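You operate a simulated robot arm through the tools that you are given. There is no shell and no other tool.

You run a simulated robot arm. Do the job below in one go: nothing can be reset, and whatever is moved stays where it is left.

## Task
Connect the beige hose to the wall valve and test it with a RINSE.
Fine: coupling pushed home, clamp bar locked, valve knob ON, one run, dial back to OFF.

It is judged by the outcome, as a careful person would: the job done as asked, and still so three seconds after it is handed in. It fails if anything else is knocked over, pushed out of place, dropped, spilled or broken.

## Robot
A 6-joint arm with a two-finger parallel gripper, fixed in place. Base frame: the origin is at the foot of the arm, x ahead of it, y to its left, z up; the work surface is at about z = 0.815. Lengths are in m, angles in degrees, forces in N, time in s.
With the tool pointing down near the work surface it reaches from about 0.32 to 0.7 m from the base axis. Its first joint turns from -166.0 to 166.0 degrees. Payload 4.1 kg.
The tool frame sits at the grasp point between the pads (the TCP): z along the fingers, y along the line on which they close. The tips reach 0.023 m beyond it. The gripper opens to 0.094 m. The fingers are 0.038 m wide and 0.01 m thick; the gripper's body (0.054 by 0.096 m) begins 0.039 m behind the TCP.
Orientation is that of the tool frame in the base frame, as a unit quaternion [x, y, z, w]. With the fingers straight down and closing along the base's y, the tool's x points along the base's -x, its y along +y and its z along -z.

## Interface
- The arm moves only by the tool move_arm. Its argument "moves" is a list that holds one entry, the list of rows, each a list of 6 numbers: the shift along the base's x, y, z in m, then the turn, a rotation vector about the base's x, y, z in degrees. In form: [[[dx, dy, dz, ax, ay, az], ...]]. A call has 1 to 20 rows; each row shifts and turns the commanded pose from where the row before left it. "gripper" is the opening in per cent of the stroke, from 0 (shut) to 100 (fully open), set as the call begins (left out, the last holds). Rows are played at 5 a second. More than 0.05 m and 8.6 degrees between two rows, or a gripper value outside its range, and nothing of the call is played. Where a pose cannot be reached the arm comes as near as it can. A force on the tool above 40 N (or 10 N above the force at the start of the call, whichever is more), or a blocked arm, ends the call early, and 0.2 s more pass. Each finger travels about 0.045 m/s and halts on what it meets, pressing with about 26 N; the grip force reading is that of the motor and also rises with nothing between the fingers. The clock runs only during rows and for 0.2 s after the last one: add rows that do not move to give the fingers time. It gives the time, the measured TCP pose, the force on the tool (base axes), the opening and the grip force at its end, in the units of the frame above (readings bear some noise), with the torque about the TCP (base axes, N m) and any sound that the robot's microphone picked up.
- Cameras (640 x 400 px; columns grow to the right, rows downward): "scene" is fixed at [0.0475, -0.4977, 1.5129]; the picture's right is [0.73, -0.68, 0.00], its down [-0.26, -0.28, -0.92] and it looks along [0.63, 0.67, -0.39] (base axes); focal length 345 px, centre (320, 200). "wrist" rides on the gripper at [0.086, 0.016, -0.074] in the tool frame; the picture's right is [-0.18, 0.98, 0.00], its down [-0.58, -0.11, -0.81] and it looks along [-0.79, -0.15, 0.59] (tool axes); focal length 243 px, centre (320, 200). There is no depth. A picture from a camera that has moved, and an enlarged one, comes with that camera's place and axes in the base frame and with its lens. The place of the scene camera against the robot may be out by one fixed shift of up to 0.012 m in any direction.
- get_image(camera): a new picture of that camera. It takes no simulated time.
- move_column(by): slides the trunk up (or, below 0, down) by that many m; the arm rides with it, the base frame stays. It gives what a move gives, with no picture.
- inspect(camera, box): a new picture of the part [left, top, right, bottom] of that camera's present view, enlarged. It takes no simulated time.
- close_job(): hands the job in; it is judged then, once.

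Nothing tells you positions but the pictures and the camera data. Unless the task says otherwise, let go and move clear before handing in.

The tools are called after "Request:" as name(argument=value, ...) on one line, values as JSON. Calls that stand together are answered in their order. move_arm: Moves the arm, as the interface text tells. Its arguments: {"type":"object","properties":{"moves":{"type":"array","items":{"type":"array","items":{"type":"array","items":{"type":"number"}}}},"gripper":{"type":"number"}},"required":["moves"]} The other tools are called the same way: move_column (by) slides the trunk up or down; get_image (camera) takes a picture; inspect (camera, box) takes an enlarged picture of a part of a camera's view; close_job () hands the job in.

At the start:

```text
t: 0.0
eef_pos: [0.2848, 0.0857, 1.397]
tcp_rot: [-0.001, 1.0, 0.0, 0.0]
contact_force: [0.3, 0.3, -1.1]
wrist_torque: [0.0, -0.02, 0.0]
opening: 0.0938
grip_force: 0.1
trunk travel left (down, up): [-0.525, 0.065]
```

scene: 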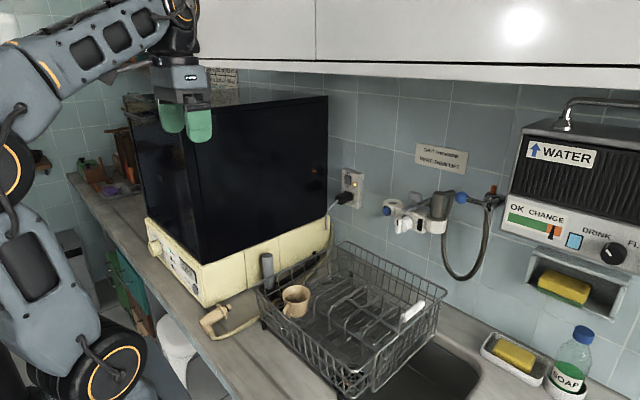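
wrist: 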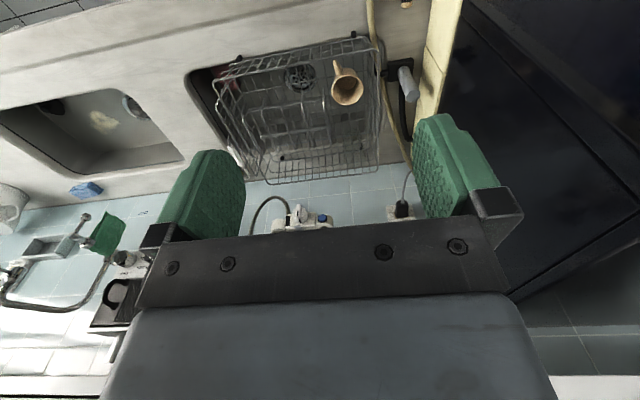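

I see a counter with a black box-like dishwasher on a cream base, a beige hose end lying on the counter edge, a dish rack with a mug, and a wall valve with a grey hose. I'll look closer at each part first.

Request:
inspect(camera="scene", box=[130, 200, 290, 350])

Request:
inspect(camera="scene", box=[330, 130, 520, 290])

Request:
inspect(camera="scene", box=[490, 90, 640, 320])

Request:
inspect(camera="scene", box=[240, 220, 460, 400])

Request:
inspect(camera="wrist", box=[220, 0, 480, 240])

```text
2.67 times, centred on (210, 275) of scene
camera zoom: at [0.0475, -0.4977, 1.5129], right [0.73, -0.68, 0.0], down [-0.26, -0.28, -0.92], along [0.63, 0.67, -0.39], focal length 920 px, centre (613, 0)
```

zoom: 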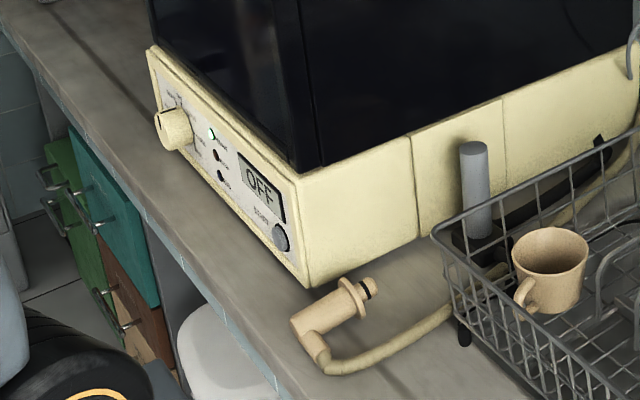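

```text
2.50 times, centred on (425, 210) of scene
camera zoom: at [0.0475, -0.4977, 1.5129], right [0.73, -0.68, 0.0], down [-0.26, -0.28, -0.92], along [0.63, 0.67, -0.39], focal length 862 px, centre (58, 175)
```

zoom: 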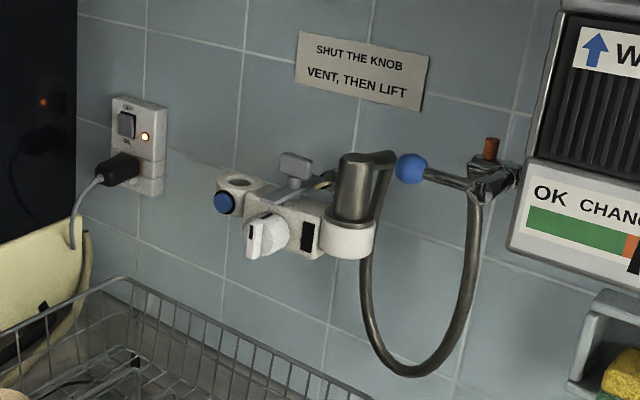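

```text
1.74 times, centred on (565, 205) of scene
camera zoom: at [0.0475, -0.4977, 1.5129], right [0.73, -0.68, 0.0], down [-0.26, -0.28, -0.92], along [0.63, 0.67, -0.39], focal length 600 px, centre (-106, 191)
```

zoom: 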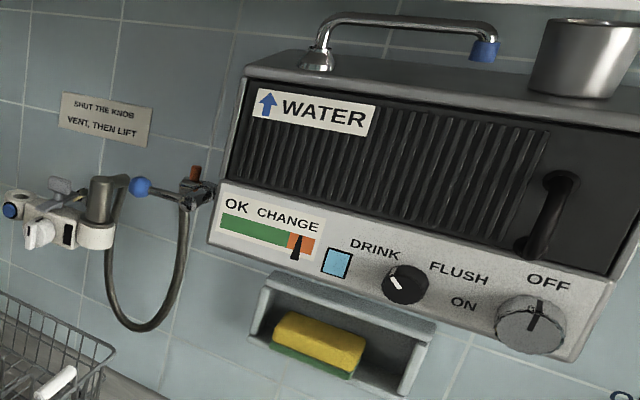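

```text
2.22 times, centred on (350, 310) of scene
camera zoom: at [0.0475, -0.4977, 1.5129], right [0.73, -0.68, 0.0], down [-0.26, -0.28, -0.92], along [0.63, 0.67, -0.39], focal length 767 px, centre (253, -44)
```

zoom: 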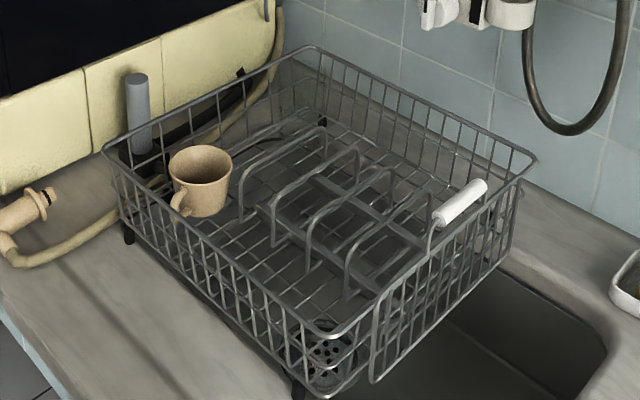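

```text
1.67 times, centred on (350, 120) of wrist
camera zoom: at [0.1998, 0.1034, 1.4713], right [0.18, 0.98, 0.0], down [0.58, -0.11, 0.81], along [0.79, -0.15, -0.59], focal length 404 px, centre (270, 333)
```

zoom: 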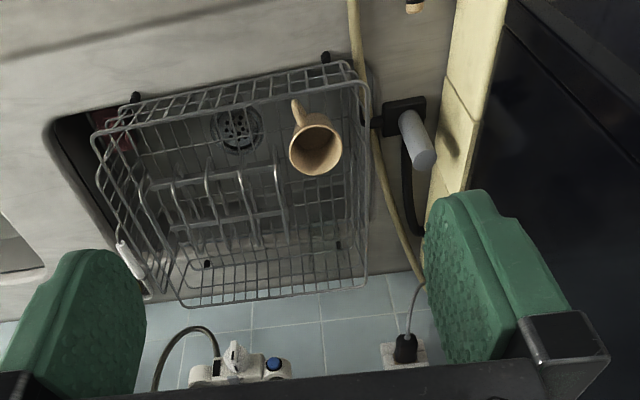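

Request:
move_arm(moves=[[[0.03, -0.02, 0, 0, 0, 0], [0.03, -0.02, 0, 0, 0, 0], [0.03, -0.02, -0.01, 0, 0, 0], [0.03, -0.02, -0.02, 0, 0, 0], [0, 0, 0, 0, 0, 0]]])

```text
t: 1.2
eef_pos: [0.4028, 0.0064, 1.365]
tcp_rot: [0.0, 1.0, 0.0, 0.0]
contact_force: [0.5, 0.7, -0.5]
wrist_torque: [-0.02, 0.01, 0.06]
opening: 0.0942
grip_force: 0.1
trunk travel left (down, up): [-0.525, 0.065]
```

The arm moved without contact. Now I look at the valve through the wrist camera.

Request:
get_image(camera="wrist")

Request:
get_image(camera="scene")

Request:
inspect(camera="wrist", box=[220, 140, 420, 250])

```text
taken
camera wrist: at [0.3178, 0.023, 1.4406], right [0.18, 0.98, 0.0], down [0.58, -0.11, 0.81], along [0.79, -0.15, -0.59], focal length 243 px, centre (320, 200)
```

wrist: 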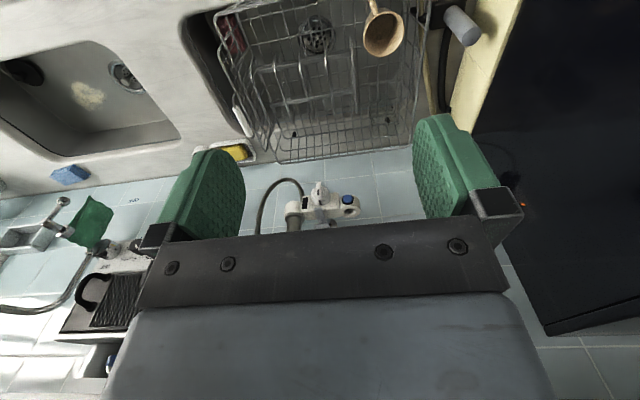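

```text
taken
```

scene: 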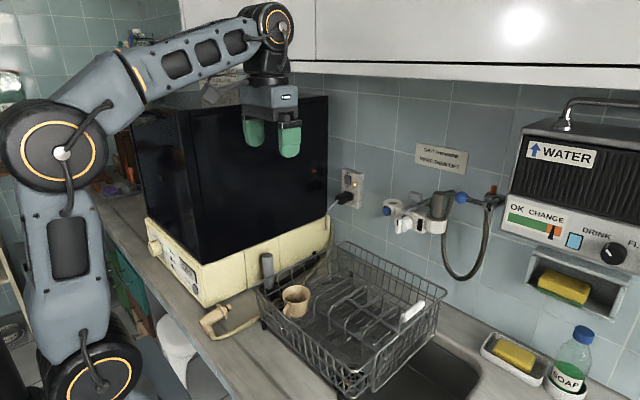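

```text
3.20 times, centred on (320, 195) of wrist
camera zoom: at [0.3178, 0.023, 1.4406], right [0.18, 0.98, 0.0], down [0.58, -0.11, 0.81], along [0.79, -0.15, -0.59], focal length 776 px, centre (320, 216)
```

zoom: 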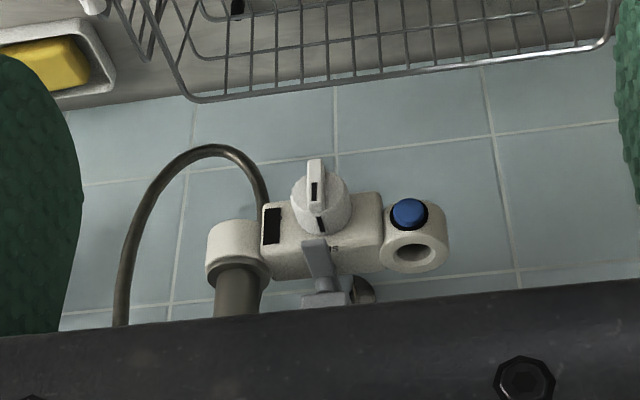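

Request:
move_arm(moves=[[[0.018, 0, -0.016, 0, -4.4, 0], [0.018, 0, -0.016, 0, -4.4, 0], [0.018, 0, -0.016, 0, -4.4, 0], [0.018, 0, -0.016, 0, -4.4, 0], [0.018, 0, -0.016, 0, -4.4, 0], [0.018, 0, -0.016, 0, -4.4, 0], [0.018, 0, -0.016, 0, -4.4, 0], [0.018, 0, -0.016, 0, -4.4, 0], [0, 0, 0, 0, 0, 0]]])

Request:
get_image(camera="wrist")

Request:
get_image(camera="scene")

```text
t: 3.2
eef_pos: [0.5486, 0.008, 1.238]
tcp_rot: [0.0, 0.953, 0.0, 0.303]
contact_force: [-0.4, 0.1, -0.4]
wrist_torque: [0.01, 0.03, 0.03]
opening: 0.0941
grip_force: 0.1
trunk travel left (down, up): [-0.525, 0.065]
```

```text
taken
camera wrist: at [0.437, 0.0249, 1.2488], right [0.15, 0.98, 0.11], down [0.01, -0.11, 0.99], along [0.99, -0.15, -0.03], focal length 243 px, centre (320, 200)
```

wrist: 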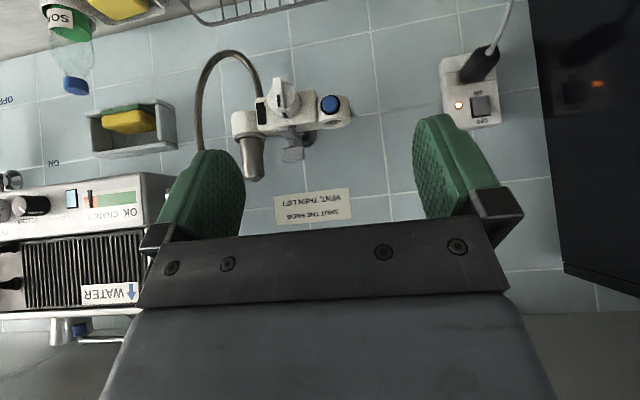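

```text
taken
```

scene: 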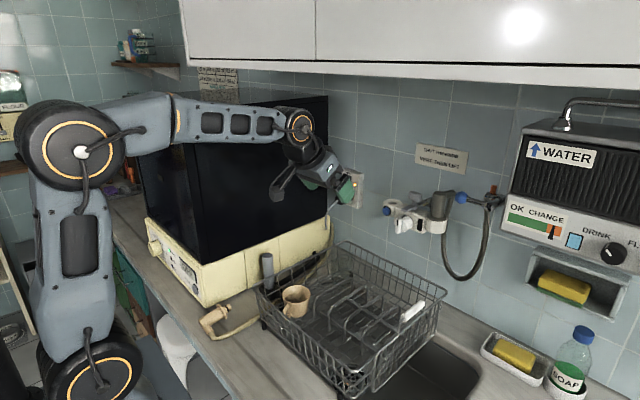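

Request:
inspect(camera="wrist", box=[210, 50, 370, 190])

Request:
inspect(camera="wrist", box=[260, 175, 370, 235])

Request:
inspect(camera="wrist", box=[0, 150, 180, 340])

Request:
inspect(camera="scene", box=[370, 140, 500, 280])

Request:
inspect(camera="scene", box=[140, 210, 220, 300])

```text
2.86 times, centred on (290, 120) of wrist
camera zoom: at [0.437, 0.0249, 1.2488], right [0.15, 0.98, 0.11], down [0.01, -0.11, 0.99], along [0.99, -0.15, -0.03], focal length 693 px, centre (406, 429)
```

zoom: 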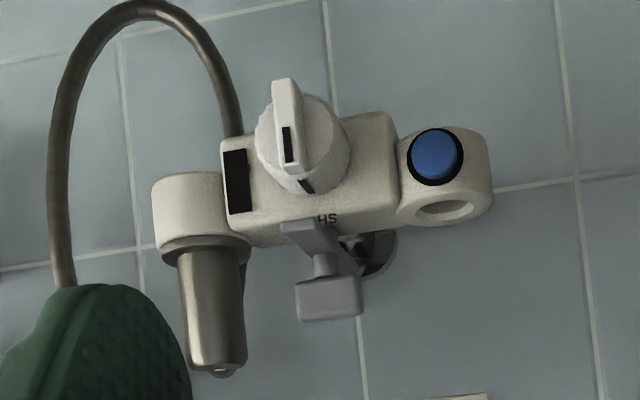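

```text
5.82 times, centred on (315, 205) of wrist
camera zoom: at [0.437, 0.0249, 1.2488], right [0.15, 0.98, 0.11], down [0.01, -0.11, 0.99], along [0.99, -0.15, -0.03], focal length 1412 px, centre (349, 171)
```

zoom: 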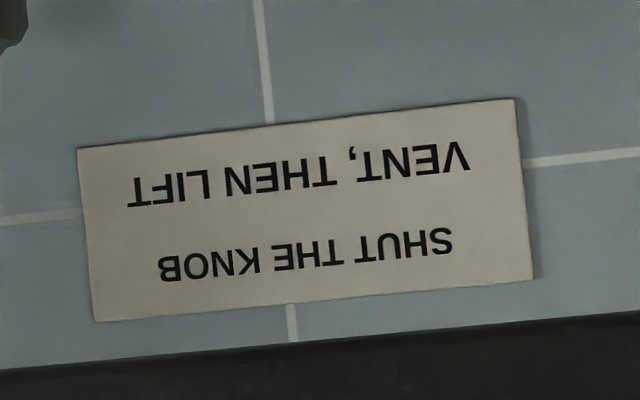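

```text
2.11 times, centred on (90, 245) of wrist
camera zoom: at [0.437, 0.0249, 1.2488], right [0.15, 0.98, 0.11], down [0.01, -0.11, 0.99], along [0.99, -0.15, -0.03], focal length 511 px, centre (804, 105)
```

zoom: 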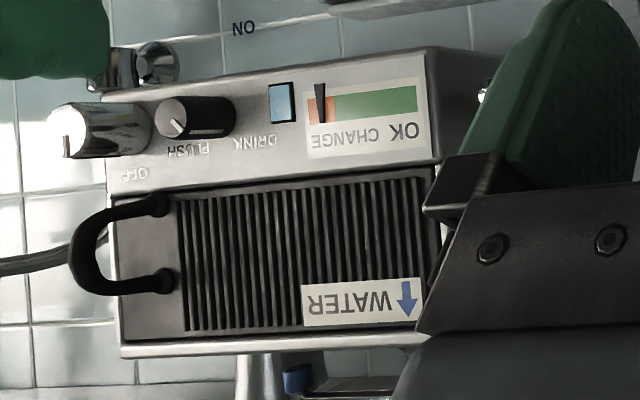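

```text
2.86 times, centred on (435, 210) of scene
camera zoom: at [0.0475, -0.4977, 1.5129], right [0.73, -0.68, 0.0], down [-0.26, -0.28, -0.92], along [0.63, 0.67, -0.39], focal length 986 px, centre (-9, 171)
```

zoom: 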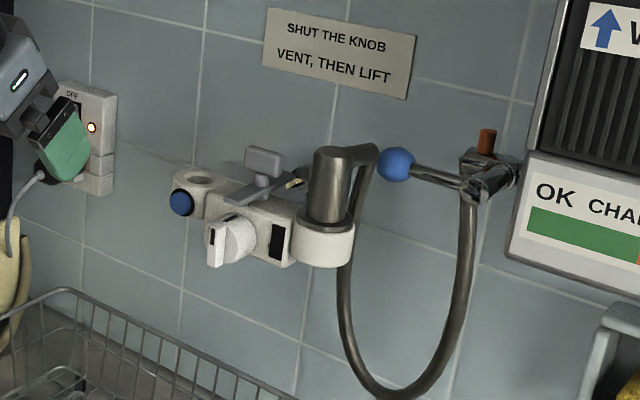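

```text
4.44 times, centred on (180, 255) of scene
camera zoom: at [0.0475, -0.4977, 1.5129], right [0.73, -0.68, 0.0], down [-0.26, -0.28, -0.92], along [0.63, 0.67, -0.39], focal length 1533 px, centre (942, -44)
```

zoom: 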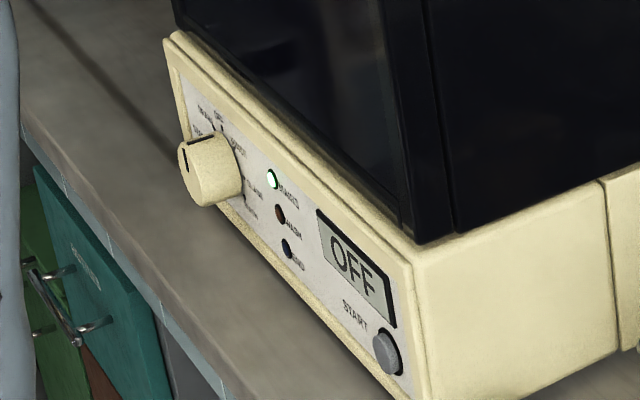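

Request:
move_arm(moves=[[[0.025, -0.012, -0.009, 0, 1.3, 0], [0.025, -0.012, -0.009, 0, 1.3, 0], [0.025, -0.012, -0.01, 0, 1.3, 0], [0.025, -0.012, -0.01, 0, 1.3, 0], [0, 0, 0, 0, 0, 0]]])

Request:
get_image(camera="wrist")

Request:
get_image(camera="scene")

```text
t: 4.4
eef_pos: [0.6473, -0.0419, 1.2006]
tcp_rot: [0.0, 0.966, 0.0, 0.26]
contact_force: [-0.4, -0.6, -0.9]
wrist_torque: [-0.01, 0.0, 0.03]
opening: 0.0938
grip_force: 0.1
trunk travel left (down, up): [-0.525, 0.065]
```

```text
taken
camera wrist: at [0.5365, -0.0256, 1.2233], right [0.16, 0.98, 0.09], down [0.1, -0.11, 0.99], along [0.98, -0.15, -0.12], focal length 243 px, centre (320, 200)
```

wrist: 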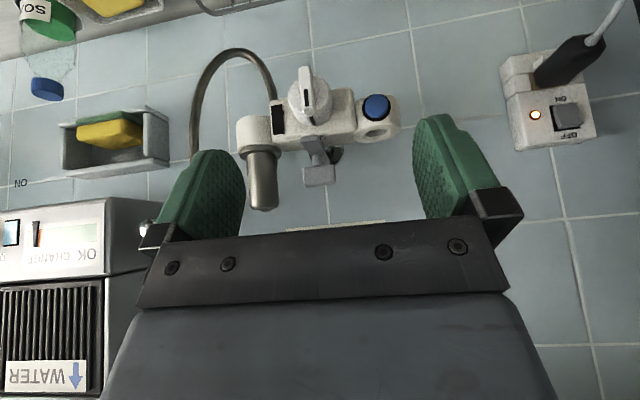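

```text
taken
```

scene: 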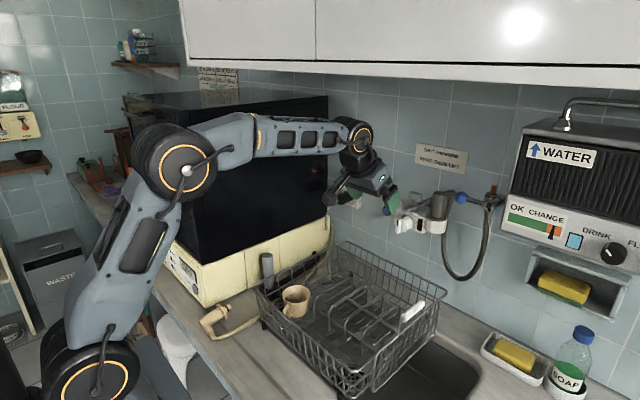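

Request:
inspect(camera="wrist", box=[240, 50, 410, 200])

Request:
inspect(camera="wrist", box=[280, 60, 350, 110])

Request:
inspect(camera="wrist", box=[290, 110, 360, 190])

```text
2.67 times, centred on (325, 125) of wrist
camera zoom: at [0.5365, -0.0256, 1.2233], right [0.16, 0.98, 0.09], down [0.1, -0.11, 0.99], along [0.98, -0.15, -0.12], focal length 647 px, centre (307, 400)
```

zoom: 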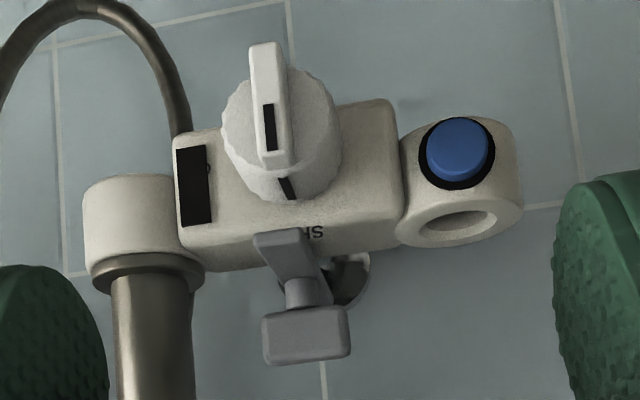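

```text
8.00 times, centred on (315, 85) of wrist
camera zoom: at [0.5365, -0.0256, 1.2233], right [0.16, 0.98, 0.09], down [0.1, -0.11, 0.99], along [0.98, -0.15, -0.12], focal length 1941 px, centre (360, 1120)
```

zoom: 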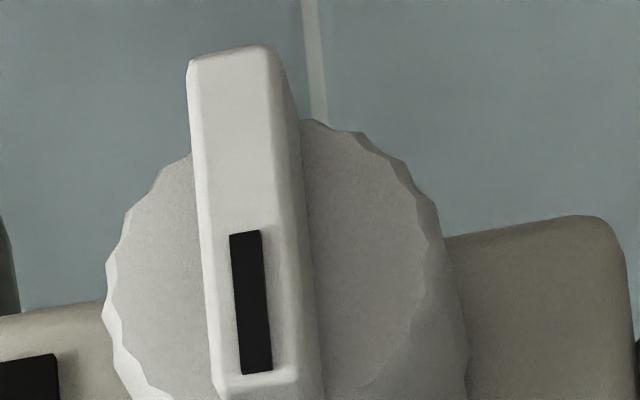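

```text
5.00 times, centred on (325, 150) of wrist
camera zoom: at [0.5365, -0.0256, 1.2233], right [0.16, 0.98, 0.09], down [0.1, -0.11, 0.99], along [0.98, -0.15, -0.12], focal length 1213 px, centre (295, 450)
```

zoom: 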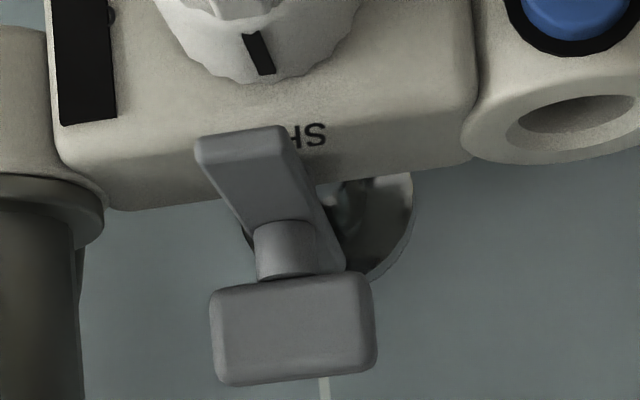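

The free left port sits at about (0.794, 0.00, 1.128), the knob (pointing at SHUT) at y≈-0.06, and the clamp bar on top of the body. I back off and roll the hand so the camera rides above it, for a view from the top.

Request:
move_arm(moves=[[[-0.03, 0, 0.0, 0, 0, 0], [-0.03, 0, 0, 0, 0, 0], [-0.03, 0, 0, 0, 0, 0], [-0.03, 0, 0, 0, 0, 0], [0, 0, 0, 4.2, 0, -7.3], [0, 0, 0, 4.2, 0, -7.3], [0, 0, 0, 4.2, 0, -7.3], [0, 0, 0, 4.2, 0, -7.3], [0, 0, 0, 4.2, 0, -7.3], [0, 0, 0, 4.2, 0, -7.3], [0, 0, 0, 4.2, 0, -7.3], [0, 0, 0, 4.2, 0, -7.3], [0, 0, 0, 4.2, 0, -7.3], [0, 0, 0, 4.2, 0, -7.3], [0, 0, 0, 0, 0, 0]]])

Request:
get_image(camera="scene")

```text
t: 7.6
eef_pos: [0.5283, -0.0414, 1.2015]
tcp_rot: [0.649, 0.716, 0.173, 0.192]
contact_force: [0.3, 0.7, -0.3]
wrist_torque: [0.0, -0.01, 0.02]
opening: 0.0939
grip_force: 0.1
trunk travel left (down, up): [-0.525, 0.065]
```

```text
taken
```

scene: 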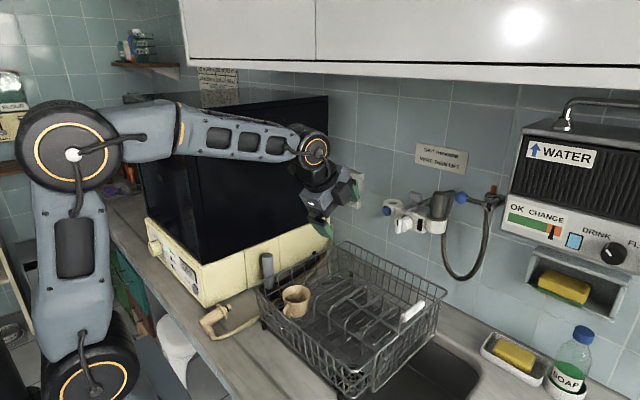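

Request:
move_arm(moves=[[[0, 0, 0, 4.0, 0, -6.9], [0, 0, 0, 4.0, 0, -6.9], [0, 0, 0, 4.0, 0, -6.9], [0, 0, 0, 4.0, 0, -6.9], [0, 0, 0, 4.0, 0, -6.9], [0, 0, 0, 4.0, 0, -6.9], [0, 0, 0, 4.0, 0, -6.9], [0, 0, 0, 4.0, 0, -6.9], [0, 0, 0, 4.0, 0, -6.9], [0, 0, 0, 4.0, 0, -6.9], [0, 0, 0, 4.0, 0, -6.9], [0, 0, 0, 4.0, 0, -6.9], [0, 0, 0, 0, 0, 0]]])

Request:
get_image(camera="wrist")

```text
t: 10.4
eef_pos: [0.5283, -0.041, 1.1998]
tcp_rot: [0.966, 0.0, 0.259, -0.001]
contact_force: [0.7, 0.4, -0.1]
wrist_torque: [0.03, 0.05, 0.0]
opening: 0.0937
grip_force: 0.0
trunk travel left (down, up): [-0.525, 0.065]
```

```text
taken
camera wrist: at [0.5673, -0.0569, 1.3084], right [-0.16, -0.98, -0.1], down [-0.91, 0.11, 0.41], along [-0.39, 0.15, -0.91], focal length 243 px, centre (320, 200)
```

wrist: 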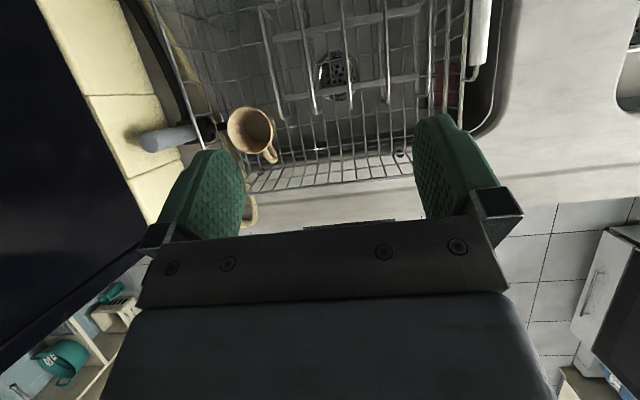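

Request:
move_arm(moves=[[[0, 0, 0.005, 0, -7.5, 0], [0, 0, 0.005, 0, -7.5, 0], [0, 0, 0.005, 0, -7.5, 0], [0, 0, 0.005, 0, -7.5, 0], [0.02, 0, 0.005, 0, -7.5, 0], [0.02, 0, 0.005, 0, -7.5, 0], [0.02, 0, 0.005, 0, -7.5, 0], [0.02, 0, 0.005, 0, -7.5, 0], [0.03, 0, 0, 0, 0, 0], [0, 0, 0, 0, 0, 0]]])

Request:
get_image(camera="wrist")

Request:
get_image(camera="scene")

```text
t: 12.6
eef_pos: [0.6096, -0.0336, 1.2316]
tcp_rot: [0.758, 0.013, 0.652, -0.014]
contact_force: [-0.2, 0.1, -0.4]
wrist_torque: [0.02, 0.01, 0.0]
opening: 0.0941
grip_force: 0.0
out of reach, approached as far as the arm can: row 5, 6, 7
trunk travel left (down, up): [-0.525, 0.065]
```

```text
taken
camera wrist: at [0.551, -0.0524, 1.3287], right [0.01, -0.98, -0.19], down [-0.89, 0.08, -0.45], along [0.46, 0.17, -0.87], focal length 243 px, centre (320, 200)
```

wrist: 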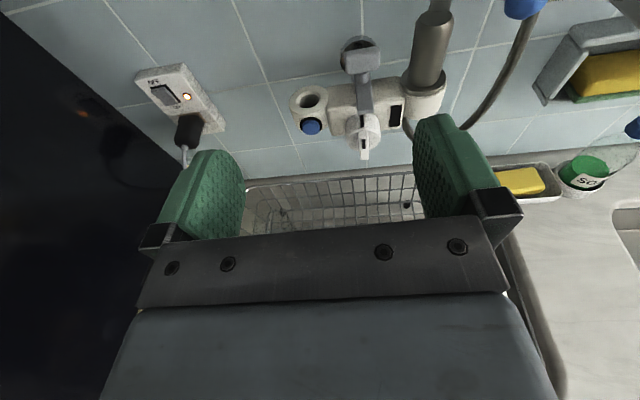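

```text
taken
```

scene: 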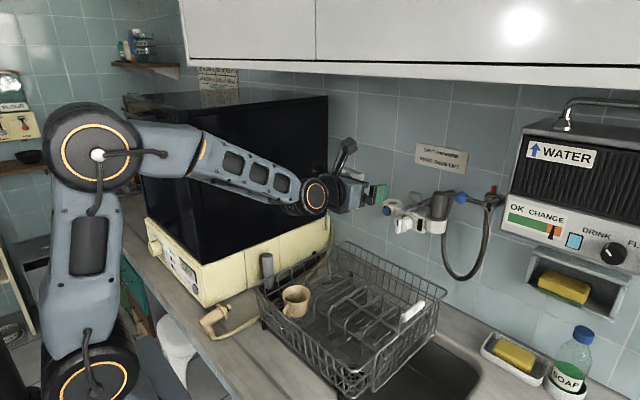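

Request:
move_arm(moves=[[[0, 0, 0, 0, 0, 0], [0, 0, 0, 0, 0, 0]]])

Request:
inspect(camera="wrist", box=[270, 0, 470, 170])

```text
t: 13.2
eef_pos: [0.6082, -0.0333, 1.2317]
tcp_rot: [0.758, 0.014, 0.652, -0.015]
contact_force: [0.0, 0.4, -0.5]
wrist_torque: [-0.05, 0.02, -0.01]
opening: 0.0938
grip_force: 0.1
trunk travel left (down, up): [-0.525, 0.065]
```

```text
2.35 times, centred on (370, 85) of wrist
camera zoom: at [0.5508, -0.0525, 1.3288], right [0.01, -0.98, -0.19], down [-0.89, 0.08, -0.45], along [0.46, 0.17, -0.87], focal length 571 px, centre (202, 471)
```

zoom: 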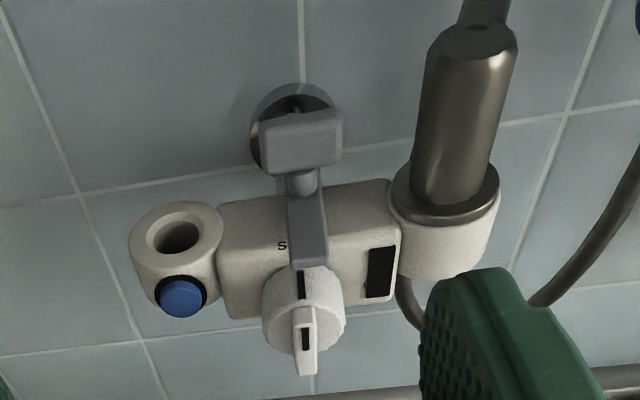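

Request:
move_column(by=0.06)

Request:
move_arm(moves=[[[0, 0, 0, 0, 0, 0], [0.01, 0.01, -0.02, 0, -4.3, 0], [0.01, 0.01, -0.02, 0, -4.3, 0], [0.02, 0.01, 0, 0, 0, 0], [0.02, 0, 0, 0, 0, 0], [0, 0, 0, 0, 0, 0]]])

Request:
get_image(camera="wrist")

Request:
get_image(camera="scene")

```text
t: 14.2
eef_pos: [0.6086, -0.0325, 1.2917]
tcp_rot: [0.759, 0.013, 0.651, -0.015]
contact_force: [-0.5, -0.5, -1.0]
wrist_torque: [-0.01, 0.0, 0.0]
opening: 0.0941
grip_force: 0.1
trunk travel left (down, up): [-0.585, 0.005]
```

```text
t: 15.6
eef_pos: [0.6688, -0.0438, 1.2605]
tcp_rot: [0.708, 0.019, 0.705, -0.017]
contact_force: [-0.2, 0.2, -0.1]
wrist_torque: [0.01, 0.02, 0.02]
opening: 0.0939
grip_force: 0.1
out of reach, approached as far as the arm can: row 2, 3, 4
trunk travel left (down, up): [-0.585, 0.005]
```

```text
taken
camera wrist: at [0.5968, -0.0639, 1.3479], right [0.05, -0.98, -0.18], down [-0.81, 0.07, -0.58], along [0.58, 0.18, -0.79], focal length 243 px, centre (320, 200)
```

wrist: 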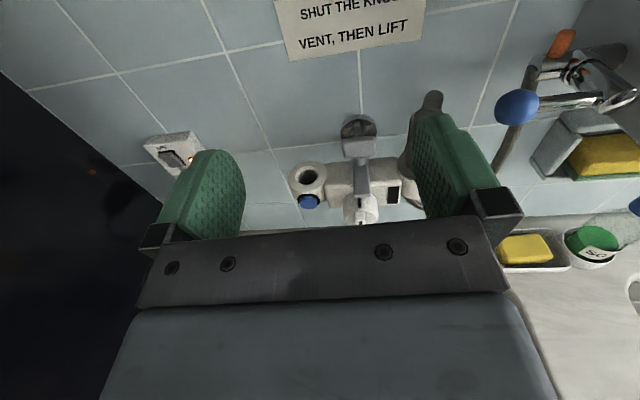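

```text
taken
```

scene: 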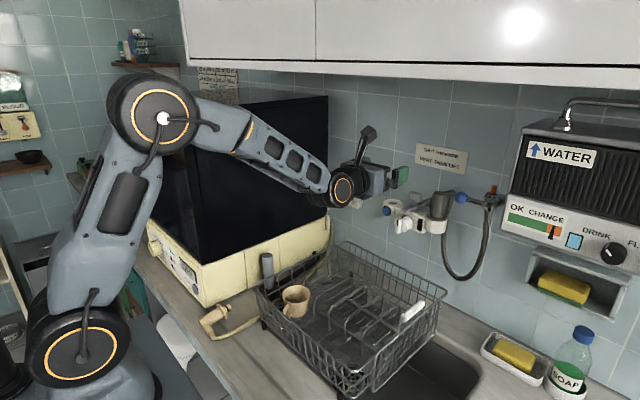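

Request:
move_arm(moves=[[[0.0, 0.02, 0, 0, 0, 0], [0.0, 0.02, 0, 0, 0, 0], [0.02, 0.0, 0, 0, 0, 0], [0.02, 0, 0, 0, 0, 0], [0, 0, 0, 0, 0, 0]]])

Request:
get_image(camera="wrist")

```text
t: 16.8
eef_pos: [0.7108, -0.0394, 1.2687]
tcp_rot: [0.708, 0.019, 0.706, -0.018]
contact_force: [0.0, 0.2, -0.4]
wrist_torque: [0.02, -0.01, 0.01]
opening: 0.0942
grip_force: 0.1
out of reach, approached as far as the arm can: row 1, 2
trunk travel left (down, up): [-0.585, 0.005]
```

```text
taken
camera wrist: at [0.6394, -0.0585, 1.3566], right [0.05, -0.98, -0.18], down [-0.81, 0.07, -0.58], along [0.58, 0.18, -0.79], focal length 243 px, centre (320, 200)
```

wrist: 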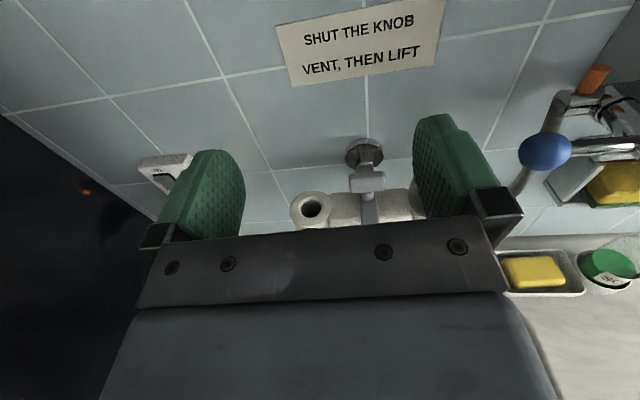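

The hand reached horizontal but a roll limit blocks sideways motion this way round, so I'll unroll it and plan to roll the other way for the pick-up. The valve picture is clear: open left port, clamp bar pivoted at the back pointing at me, knob at SHUT. Retreating now.

Request:
move_arm(moves=[[[-0.03, 0, 0, 0, 0, 0], [-0.03, 0, 0, 0, 0, 0], [-0.03, 0, 0, 0, 0, 0], [-0.03, 0, 0, 0, 7.5, 0], [-0.03, 0, 0, 0, 7.5, 0], [-0.02, 0, 0, 0, 7.5, 0], [0, 0, 0, 0, 7.5, 0], [0, 0, 0, 0, 7.5, 0], [0, 0, 0, 0, 7.5, 0], [0, 0, 0, 0, 7.5, 0], [0, 0, 0, 0, 7.5, 0], [0, 0, 0, 0, 0, 0]]])

```text
t: 19.4
eef_pos: [0.5399, -0.0365, 1.2711]
tcp_rot: [0.948, 0.013, 0.316, -0.035]
contact_force: [-0.3, 0.7, 0.4]
wrist_torque: [0.0, -0.01, 0.02]
opening: 0.0942
grip_force: 0.0
out of reach, approached as far as the arm can: row 1, 7, 8
trunk travel left (down, up): [-0.585, 0.005]
```

Request:
move_arm(moves=[[[-0.008, 0.005, 0, -5.1, 0, 6.8], [-0.008, 0.005, 0, -5.1, 0, 6.8], [-0.008, 0.005, 0, -5.1, 0, 6.8], [-0.008, 0.005, 0, -5.1, 0, 6.8], [-0.008, 0.005, 0, -5.1, 0, 6.8], [-0.008, 0.005, 0, -5.1, 0, 6.8], [-0.008, 0.005, 0, -5.1, 0, 6.8], [-0.008, 0.005, 0, -5.1, 0, 6.8], [-0.008, 0.005, 0, -5.1, 0, 6.8], [-0.008, 0.005, 0, -5.1, 0, 6.8], [-0.008, 0.005, 0, -5.1, 0, 6.8], [-0.008, 0.005, 0, -5.1, 0, 6.8], [-0.008, 0.005, 0, -5.1, 0, 6.8], [-0.008, 0.005, 0, -5.1, 0, 6.8], [-0.008, 0.005, 0, -5.1, 0, 6.8], [-0.008, 0.005, 0, -5.1, 0, 6.8], [-0.008, 0.005, 0, -5.1, 0, 6.8], [-0.008, 0.005, 0, -5.1, 0, 6.8], [-0.008, 0.005, 0, -5.1, 0, 6.8], [-0.008, 0.005, 0, -5.1, 0, 6.8]]])

Request:
move_column(by=-0.16)

```text
t: 23.6
eef_pos: [0.3793, 0.0609, 1.27]
tcp_rot: [0.092, 0.946, -0.008, 0.311]
contact_force: [-0.6, 0.9, -0.2]
wrist_torque: [0.01, -0.01, -0.03]
opening: 0.094
grip_force: 0.0
trunk travel left (down, up): [-0.585, 0.005]
```

```text
t: 25.4
eef_pos: [0.379, 0.0611, 1.1103]
tcp_rot: [0.093, 0.946, -0.008, 0.311]
contact_force: [-0.3, 0.3, 0.2]
wrist_torque: [-0.05, -0.01, 0.0]
opening: 0.094
grip_force: 0.0
trunk travel left (down, up): [-0.425, 0.165]
```

Request:
move_arm(moves=[[[-0.013, 0.02, -0.02, 0.7, 6.1, 1.6], [-0.013, 0.02, -0.02, 0.7, 6.1, 1.6], [-0.013, 0.03, -0.02, 0.7, 6.1, 1.6], [-0.013, 0.03, -0.02, 0.7, 6.1, 1.6], [-0.013, 0.03, -0.03, 0.7, 6.1, 1.6], [-0.013, 0.03, -0.03, 0.7, 6.1, 1.6], [0, 0, 0, 0, 0, 0]]])

Request:
get_image(camera="wrist")

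Request:
get_image(camera="scene")

```text
t: 27.0
eef_pos: [0.3006, 0.2219, 0.9667]
tcp_rot: [0.019, 1.0, 0.024, -0.006]
contact_force: [-0.6, 0.6, 0.2]
wrist_torque: [-0.02, -0.01, -0.02]
opening: 0.094
grip_force: 0.0
trunk travel left (down, up): [-0.425, 0.165]
```

```text
taken
camera wrist: at [0.2182, 0.2394, 1.0444], right [0.22, 0.97, 0.04], down [0.59, -0.17, 0.79], along [0.78, -0.15, -0.61], focal length 243 px, centre (320, 200)
```

wrist: 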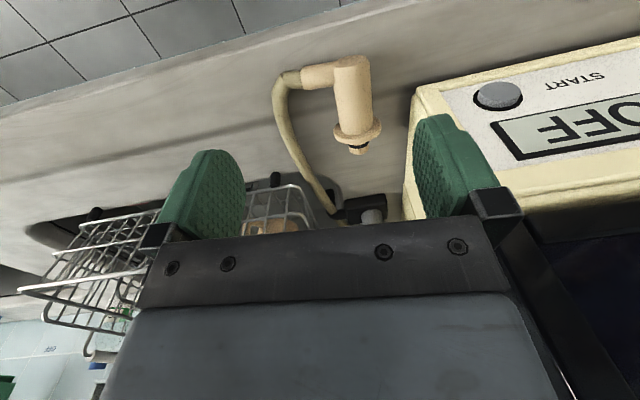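

```text
taken
```

scene: 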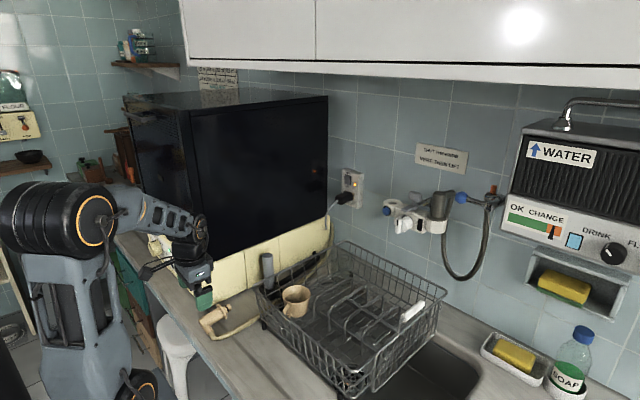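

Request:
inspect(camera="wrist", box=[260, 30, 420, 180])

Request:
inspect(camera="wrist", box=[230, 150, 420, 240])

```text
2.67 times, centred on (340, 105) of wrist
camera zoom: at [0.2182, 0.2394, 1.0444], right [0.22, 0.97, 0.04], down [0.59, -0.17, 0.79], along [0.78, -0.15, -0.61], focal length 647 px, centre (267, 453)
```

zoom: 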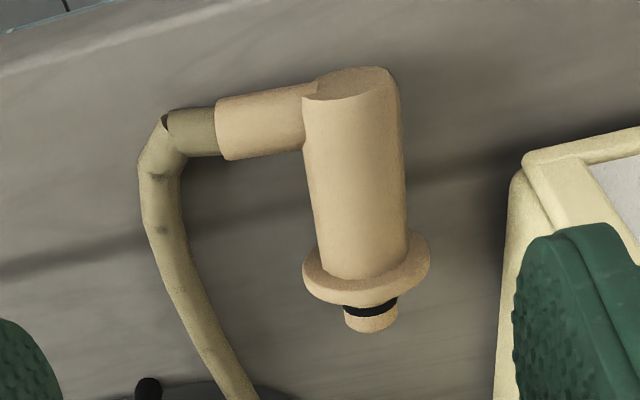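

```text
3.37 times, centred on (325, 195) of wrist
camera zoom: at [0.2182, 0.2394, 1.0444], right [0.22, 0.97, 0.04], down [0.59, -0.17, 0.79], along [0.78, -0.15, -0.61], focal length 817 px, centre (303, 217)
```

zoom: 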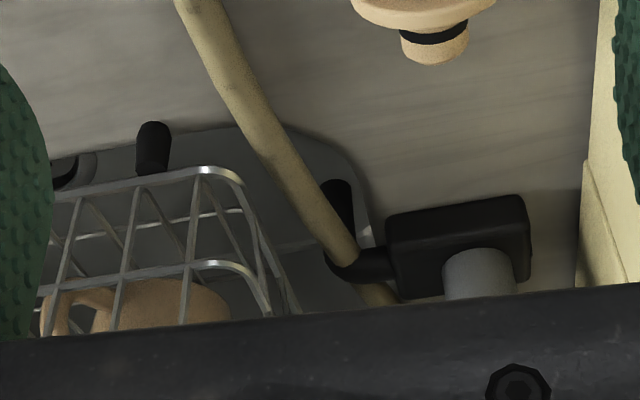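

The coupling lies with its plug pointing away (+x), body about 33 mm thick centred near (0.35, 0.252, 0.835), with the hose arm leaving toward -y at its rear. There is a black bracket with a grey cylinder near the hose further back, so I look at that before lifting.

Request:
move_arm(moves=[[[0.02, -0.015, 0.02, 0, 0, 0], [0.02, -0.015, 0.02, 0, 0, 0], [0.02, -0.015, 0.02, 0, 0, 0], [0.02, -0.015, 0.01, 0, 0, 0], [0.02, -0.01, 0, 0, 0, 0], [0, 0, 0, 0, 0, 0]]])

Request:
get_image(camera="wrist")

Request:
inspect(camera="wrist", box=[300, 60, 460, 190])

Request:
inspect(camera="scene", box=[240, 230, 350, 330])

```text
t: 28.4
eef_pos: [0.402, 0.1521, 1.0393]
tcp_rot: [0.019, 1.0, 0.024, -0.006]
contact_force: [0.9, -0.4, -0.5]
wrist_torque: [-0.02, 0.01, -0.02]
opening: 0.0942
grip_force: 0.0
trunk travel left (down, up): [-0.425, 0.165]
```

```text
taken
camera wrist: at [0.3186, 0.1682, 1.1162], right [0.22, 0.97, 0.04], down [0.59, -0.17, 0.79], along [0.78, -0.15, -0.61], focal length 243 px, centre (320, 200)
```

wrist: 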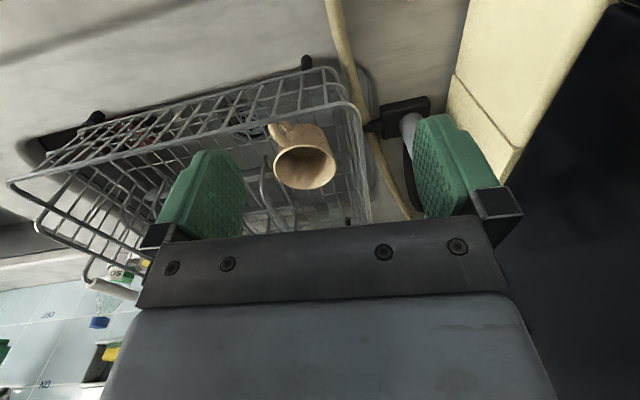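

```text
3.08 times, centred on (380, 125) of wrist
camera zoom: at [0.3186, 0.1682, 1.1162], right [0.22, 0.97, 0.04], down [0.59, -0.17, 0.79], along [0.78, -0.15, -0.61], focal length 746 px, centre (135, 431)
```

zoom: 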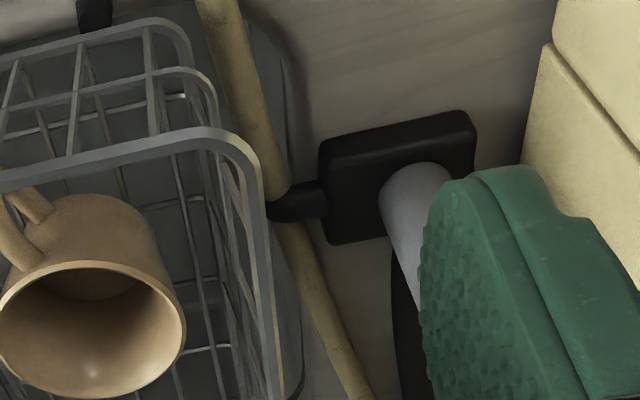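

```text
4.00 times, centred on (295, 280) of scene
camera zoom: at [0.0475, -0.4977, 1.5129], right [0.73, -0.68, 0.0], down [-0.26, -0.28, -0.92], along [0.63, 0.67, -0.39], focal length 1380 px, centre (420, -120)
```

zoom: 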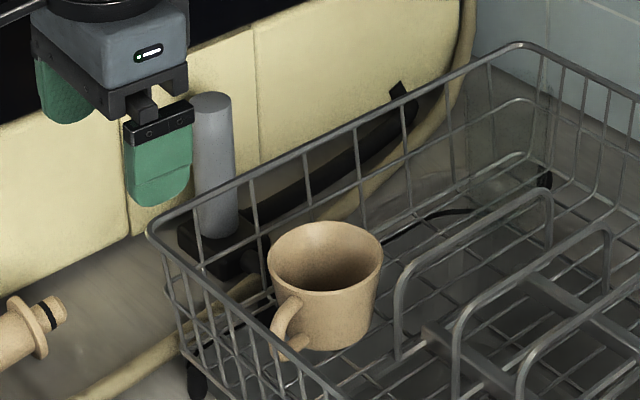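

Request:
move_arm(moves=[[[0.01, 0.02, 0, 0, 0, 0], [0.01, 0.02, 0, 0, 0, 0], [0.01, 0.01, -0.01, 0, 0, 0], [0, 0, 0, 0, 0, 0]]])

Request:
get_image(camera="wrist")

Request:
inspect(camera="wrist", box=[290, 50, 430, 210])

```text
t: 29.4
eef_pos: [0.4336, 0.2003, 1.0305]
tcp_rot: [0.019, 1.0, 0.024, -0.006]
contact_force: [-0.3, 0.5, -0.2]
wrist_torque: [-0.01, -0.01, 0.04]
opening: 0.094
grip_force: 0.0
trunk travel left (down, up): [-0.425, 0.165]
```

```text
taken
camera wrist: at [0.3502, 0.2163, 1.1071], right [0.22, 0.97, 0.04], down [0.59, -0.17, 0.79], along [0.78, -0.15, -0.61], focal length 243 px, centre (320, 200)
```

wrist: 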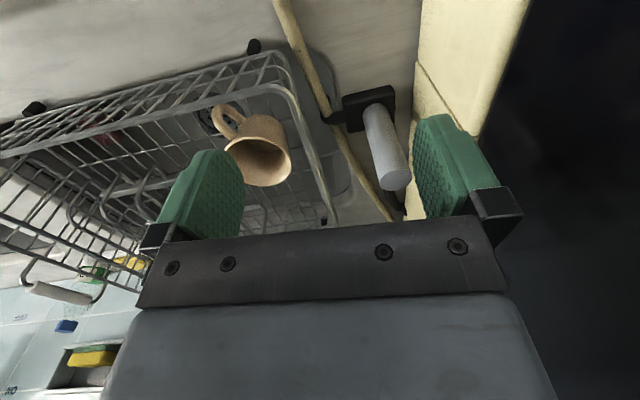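

```text
2.50 times, centred on (360, 130) of wrist
camera zoom: at [0.3502, 0.2163, 1.1071], right [0.22, 0.97, 0.04], down [0.59, -0.17, 0.79], along [0.78, -0.15, -0.61], focal length 606 px, centre (220, 375)
```

zoom: 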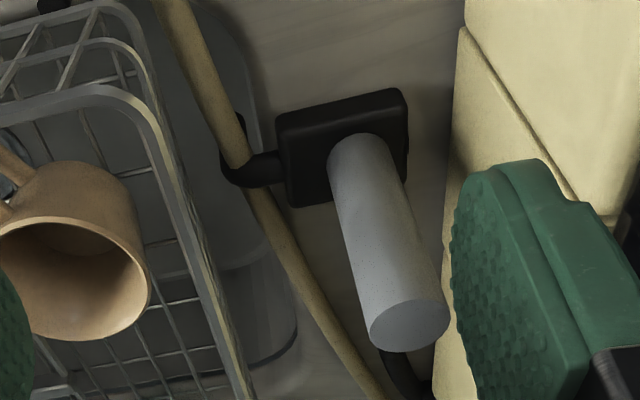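

Request:
move_arm(moves=[[[0.02, -0.005, 0.01, 0, 6.2, 0], [0.02, -0.005, 0.01, 0, 6.2, 0], [0.02, -0.005, 0.005, 0, 6.2, 0], [0.02, 0, 0, 0, 6.2, 0], [0, 0, 0, 0, 0, 0]]])

Request:
get_image(camera="wrist")

Request:
inspect(camera="wrist", box=[290, 50, 430, 210])

```text
t: 30.6
eef_pos: [0.5107, 0.1826, 1.0536]
tcp_rot: [0.023, 0.975, 0.019, -0.221]
contact_force: [-0.1, 0.3, 0.1]
wrist_torque: [-0.02, 0.02, -0.02]
opening: 0.0941
grip_force: 0.1
trunk travel left (down, up): [-0.425, 0.165]
```

```text
taken
camera wrist: at [0.4678, 0.2, 1.1602], right [0.22, 0.97, -0.05], down [0.86, -0.17, 0.47], along [0.45, -0.15, -0.88], focal length 243 px, centre (320, 200)
```

wrist: 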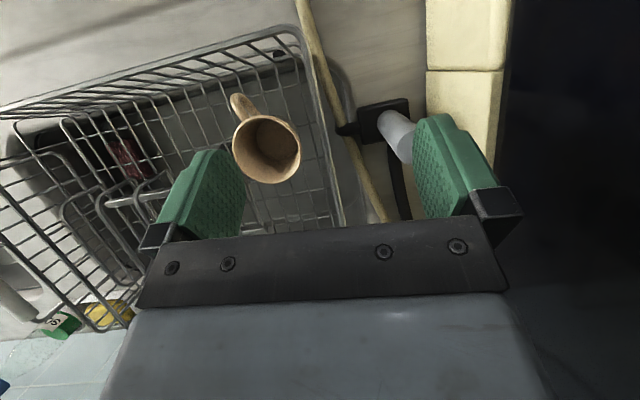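

```text
2.50 times, centred on (360, 130) of wrist
camera zoom: at [0.4678, 0.2, 1.1602], right [0.22, 0.97, -0.05], down [0.86, -0.17, 0.47], along [0.45, -0.15, -0.88], focal length 606 px, centre (220, 375)
```

zoom: 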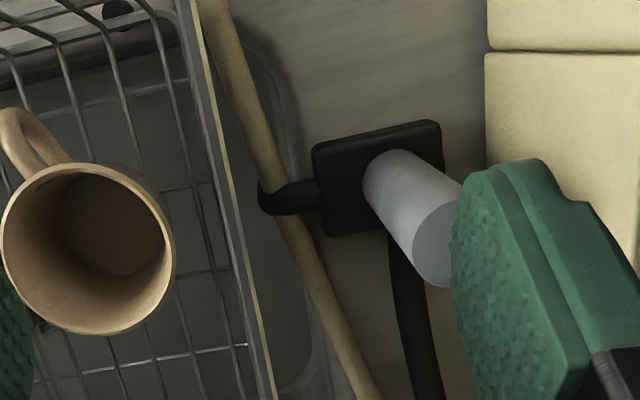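

Request:
move_arm(moves=[[[-0.03, 0.002, 0, 0, -7.5, 0], [-0.03, 0.002, 0, 0, -7.5, 0], [-0.03, 0.002, 0, 0, -7.5, 0], [-0.03, 0.003, -0.02, 0, -7.5, 0], [-0.028, 0.003, -0.02, 0, -7.5, 0], [0, 0.003, -0.03, 0, -7.5, 0], [0, 0.003, -0.03, 0, -7.5, 0], [0, 0.002, -0.02, 0, -7.5, 0], [0, 0, 0, 0, 0, 0]]])

Request:
get_image(camera="wrist")

Request:
inspect(camera="wrist", box=[280, 60, 420, 190])

```text
t: 32.6
eef_pos: [0.3634, 0.2063, 0.935]
tcp_rot: [0.011, 0.955, 0.029, 0.296]
contact_force: [0.2, -0.1, -0.5]
wrist_torque: [0.01, 0.03, 0.01]
opening: 0.0939
grip_force: 0.0
trunk travel left (down, up): [-0.425, 0.165]
```

```text
taken
camera wrist: at [0.2523, 0.2227, 0.9482], right [0.15, 0.97, 0.16], down [0.02, -0.17, 0.99], along [0.99, -0.15, -0.05], focal length 243 px, centre (320, 200)
```

wrist: 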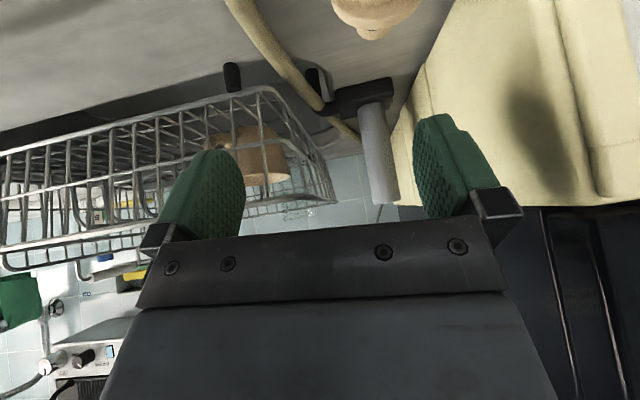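

```text
3.08 times, centred on (350, 125) of wrist
camera zoom: at [0.2523, 0.2227, 0.9482], right [0.15, 0.97, 0.16], down [0.02, -0.17, 0.99], along [0.99, -0.15, -0.05], focal length 746 px, centre (228, 431)
```

zoom: 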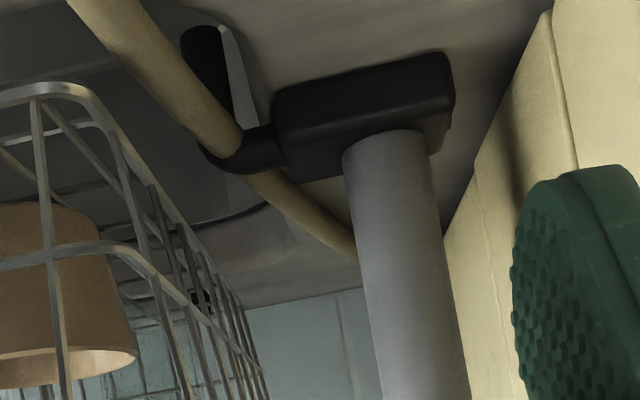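

Request:
inspect(camera="wrist", box=[300, 55, 370, 140])

Request:
inspect(camera="scene", box=[255, 240, 310, 300])

Request:
inspect(camera="scene", box=[290, 190, 350, 260])

```text
4.71 times, centred on (335, 98) of wrist
camera zoom: at [0.2523, 0.2227, 0.9482], right [0.15, 0.97, 0.16], down [0.02, -0.17, 0.99], along [0.99, -0.15, -0.05], focal length 1142 px, centre (249, 682)
```

zoom: 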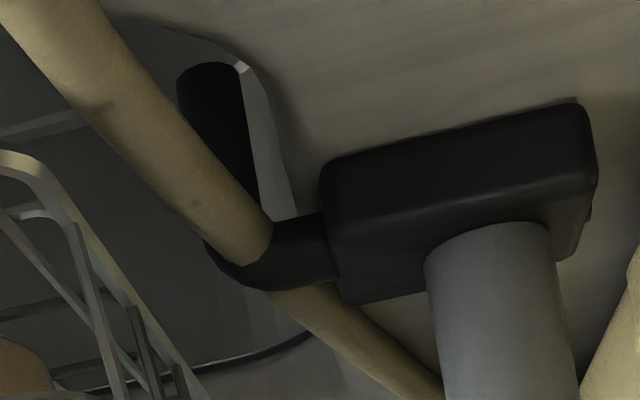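

```text
6.67 times, centred on (282, 270) of scene
camera zoom: at [0.0475, -0.4977, 1.5129], right [0.73, -0.68, 0.0], down [-0.26, -0.28, -0.92], along [0.63, 0.67, -0.39], focal length 2300 px, centre (570, -267)
```

zoom: 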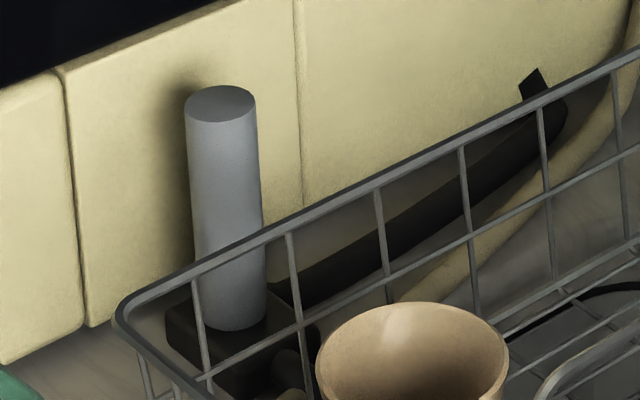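

```text
5.71 times, centred on (320, 225) of scene
camera zoom: at [0.0475, -0.4977, 1.5129], right [0.73, -0.68, 0.0], down [-0.26, -0.28, -0.92], along [0.63, 0.67, -0.39], focal length 1971 px, centre (320, 57)
```

zoom: 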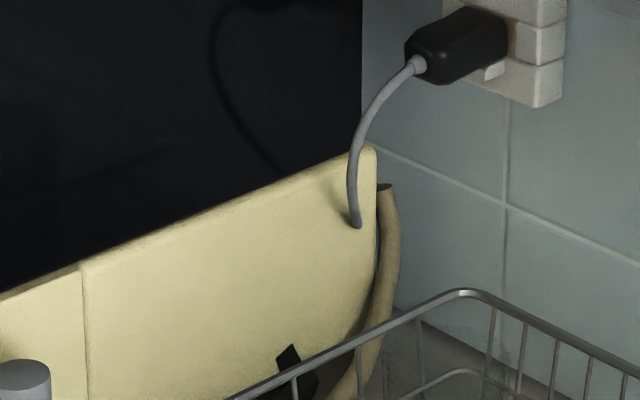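

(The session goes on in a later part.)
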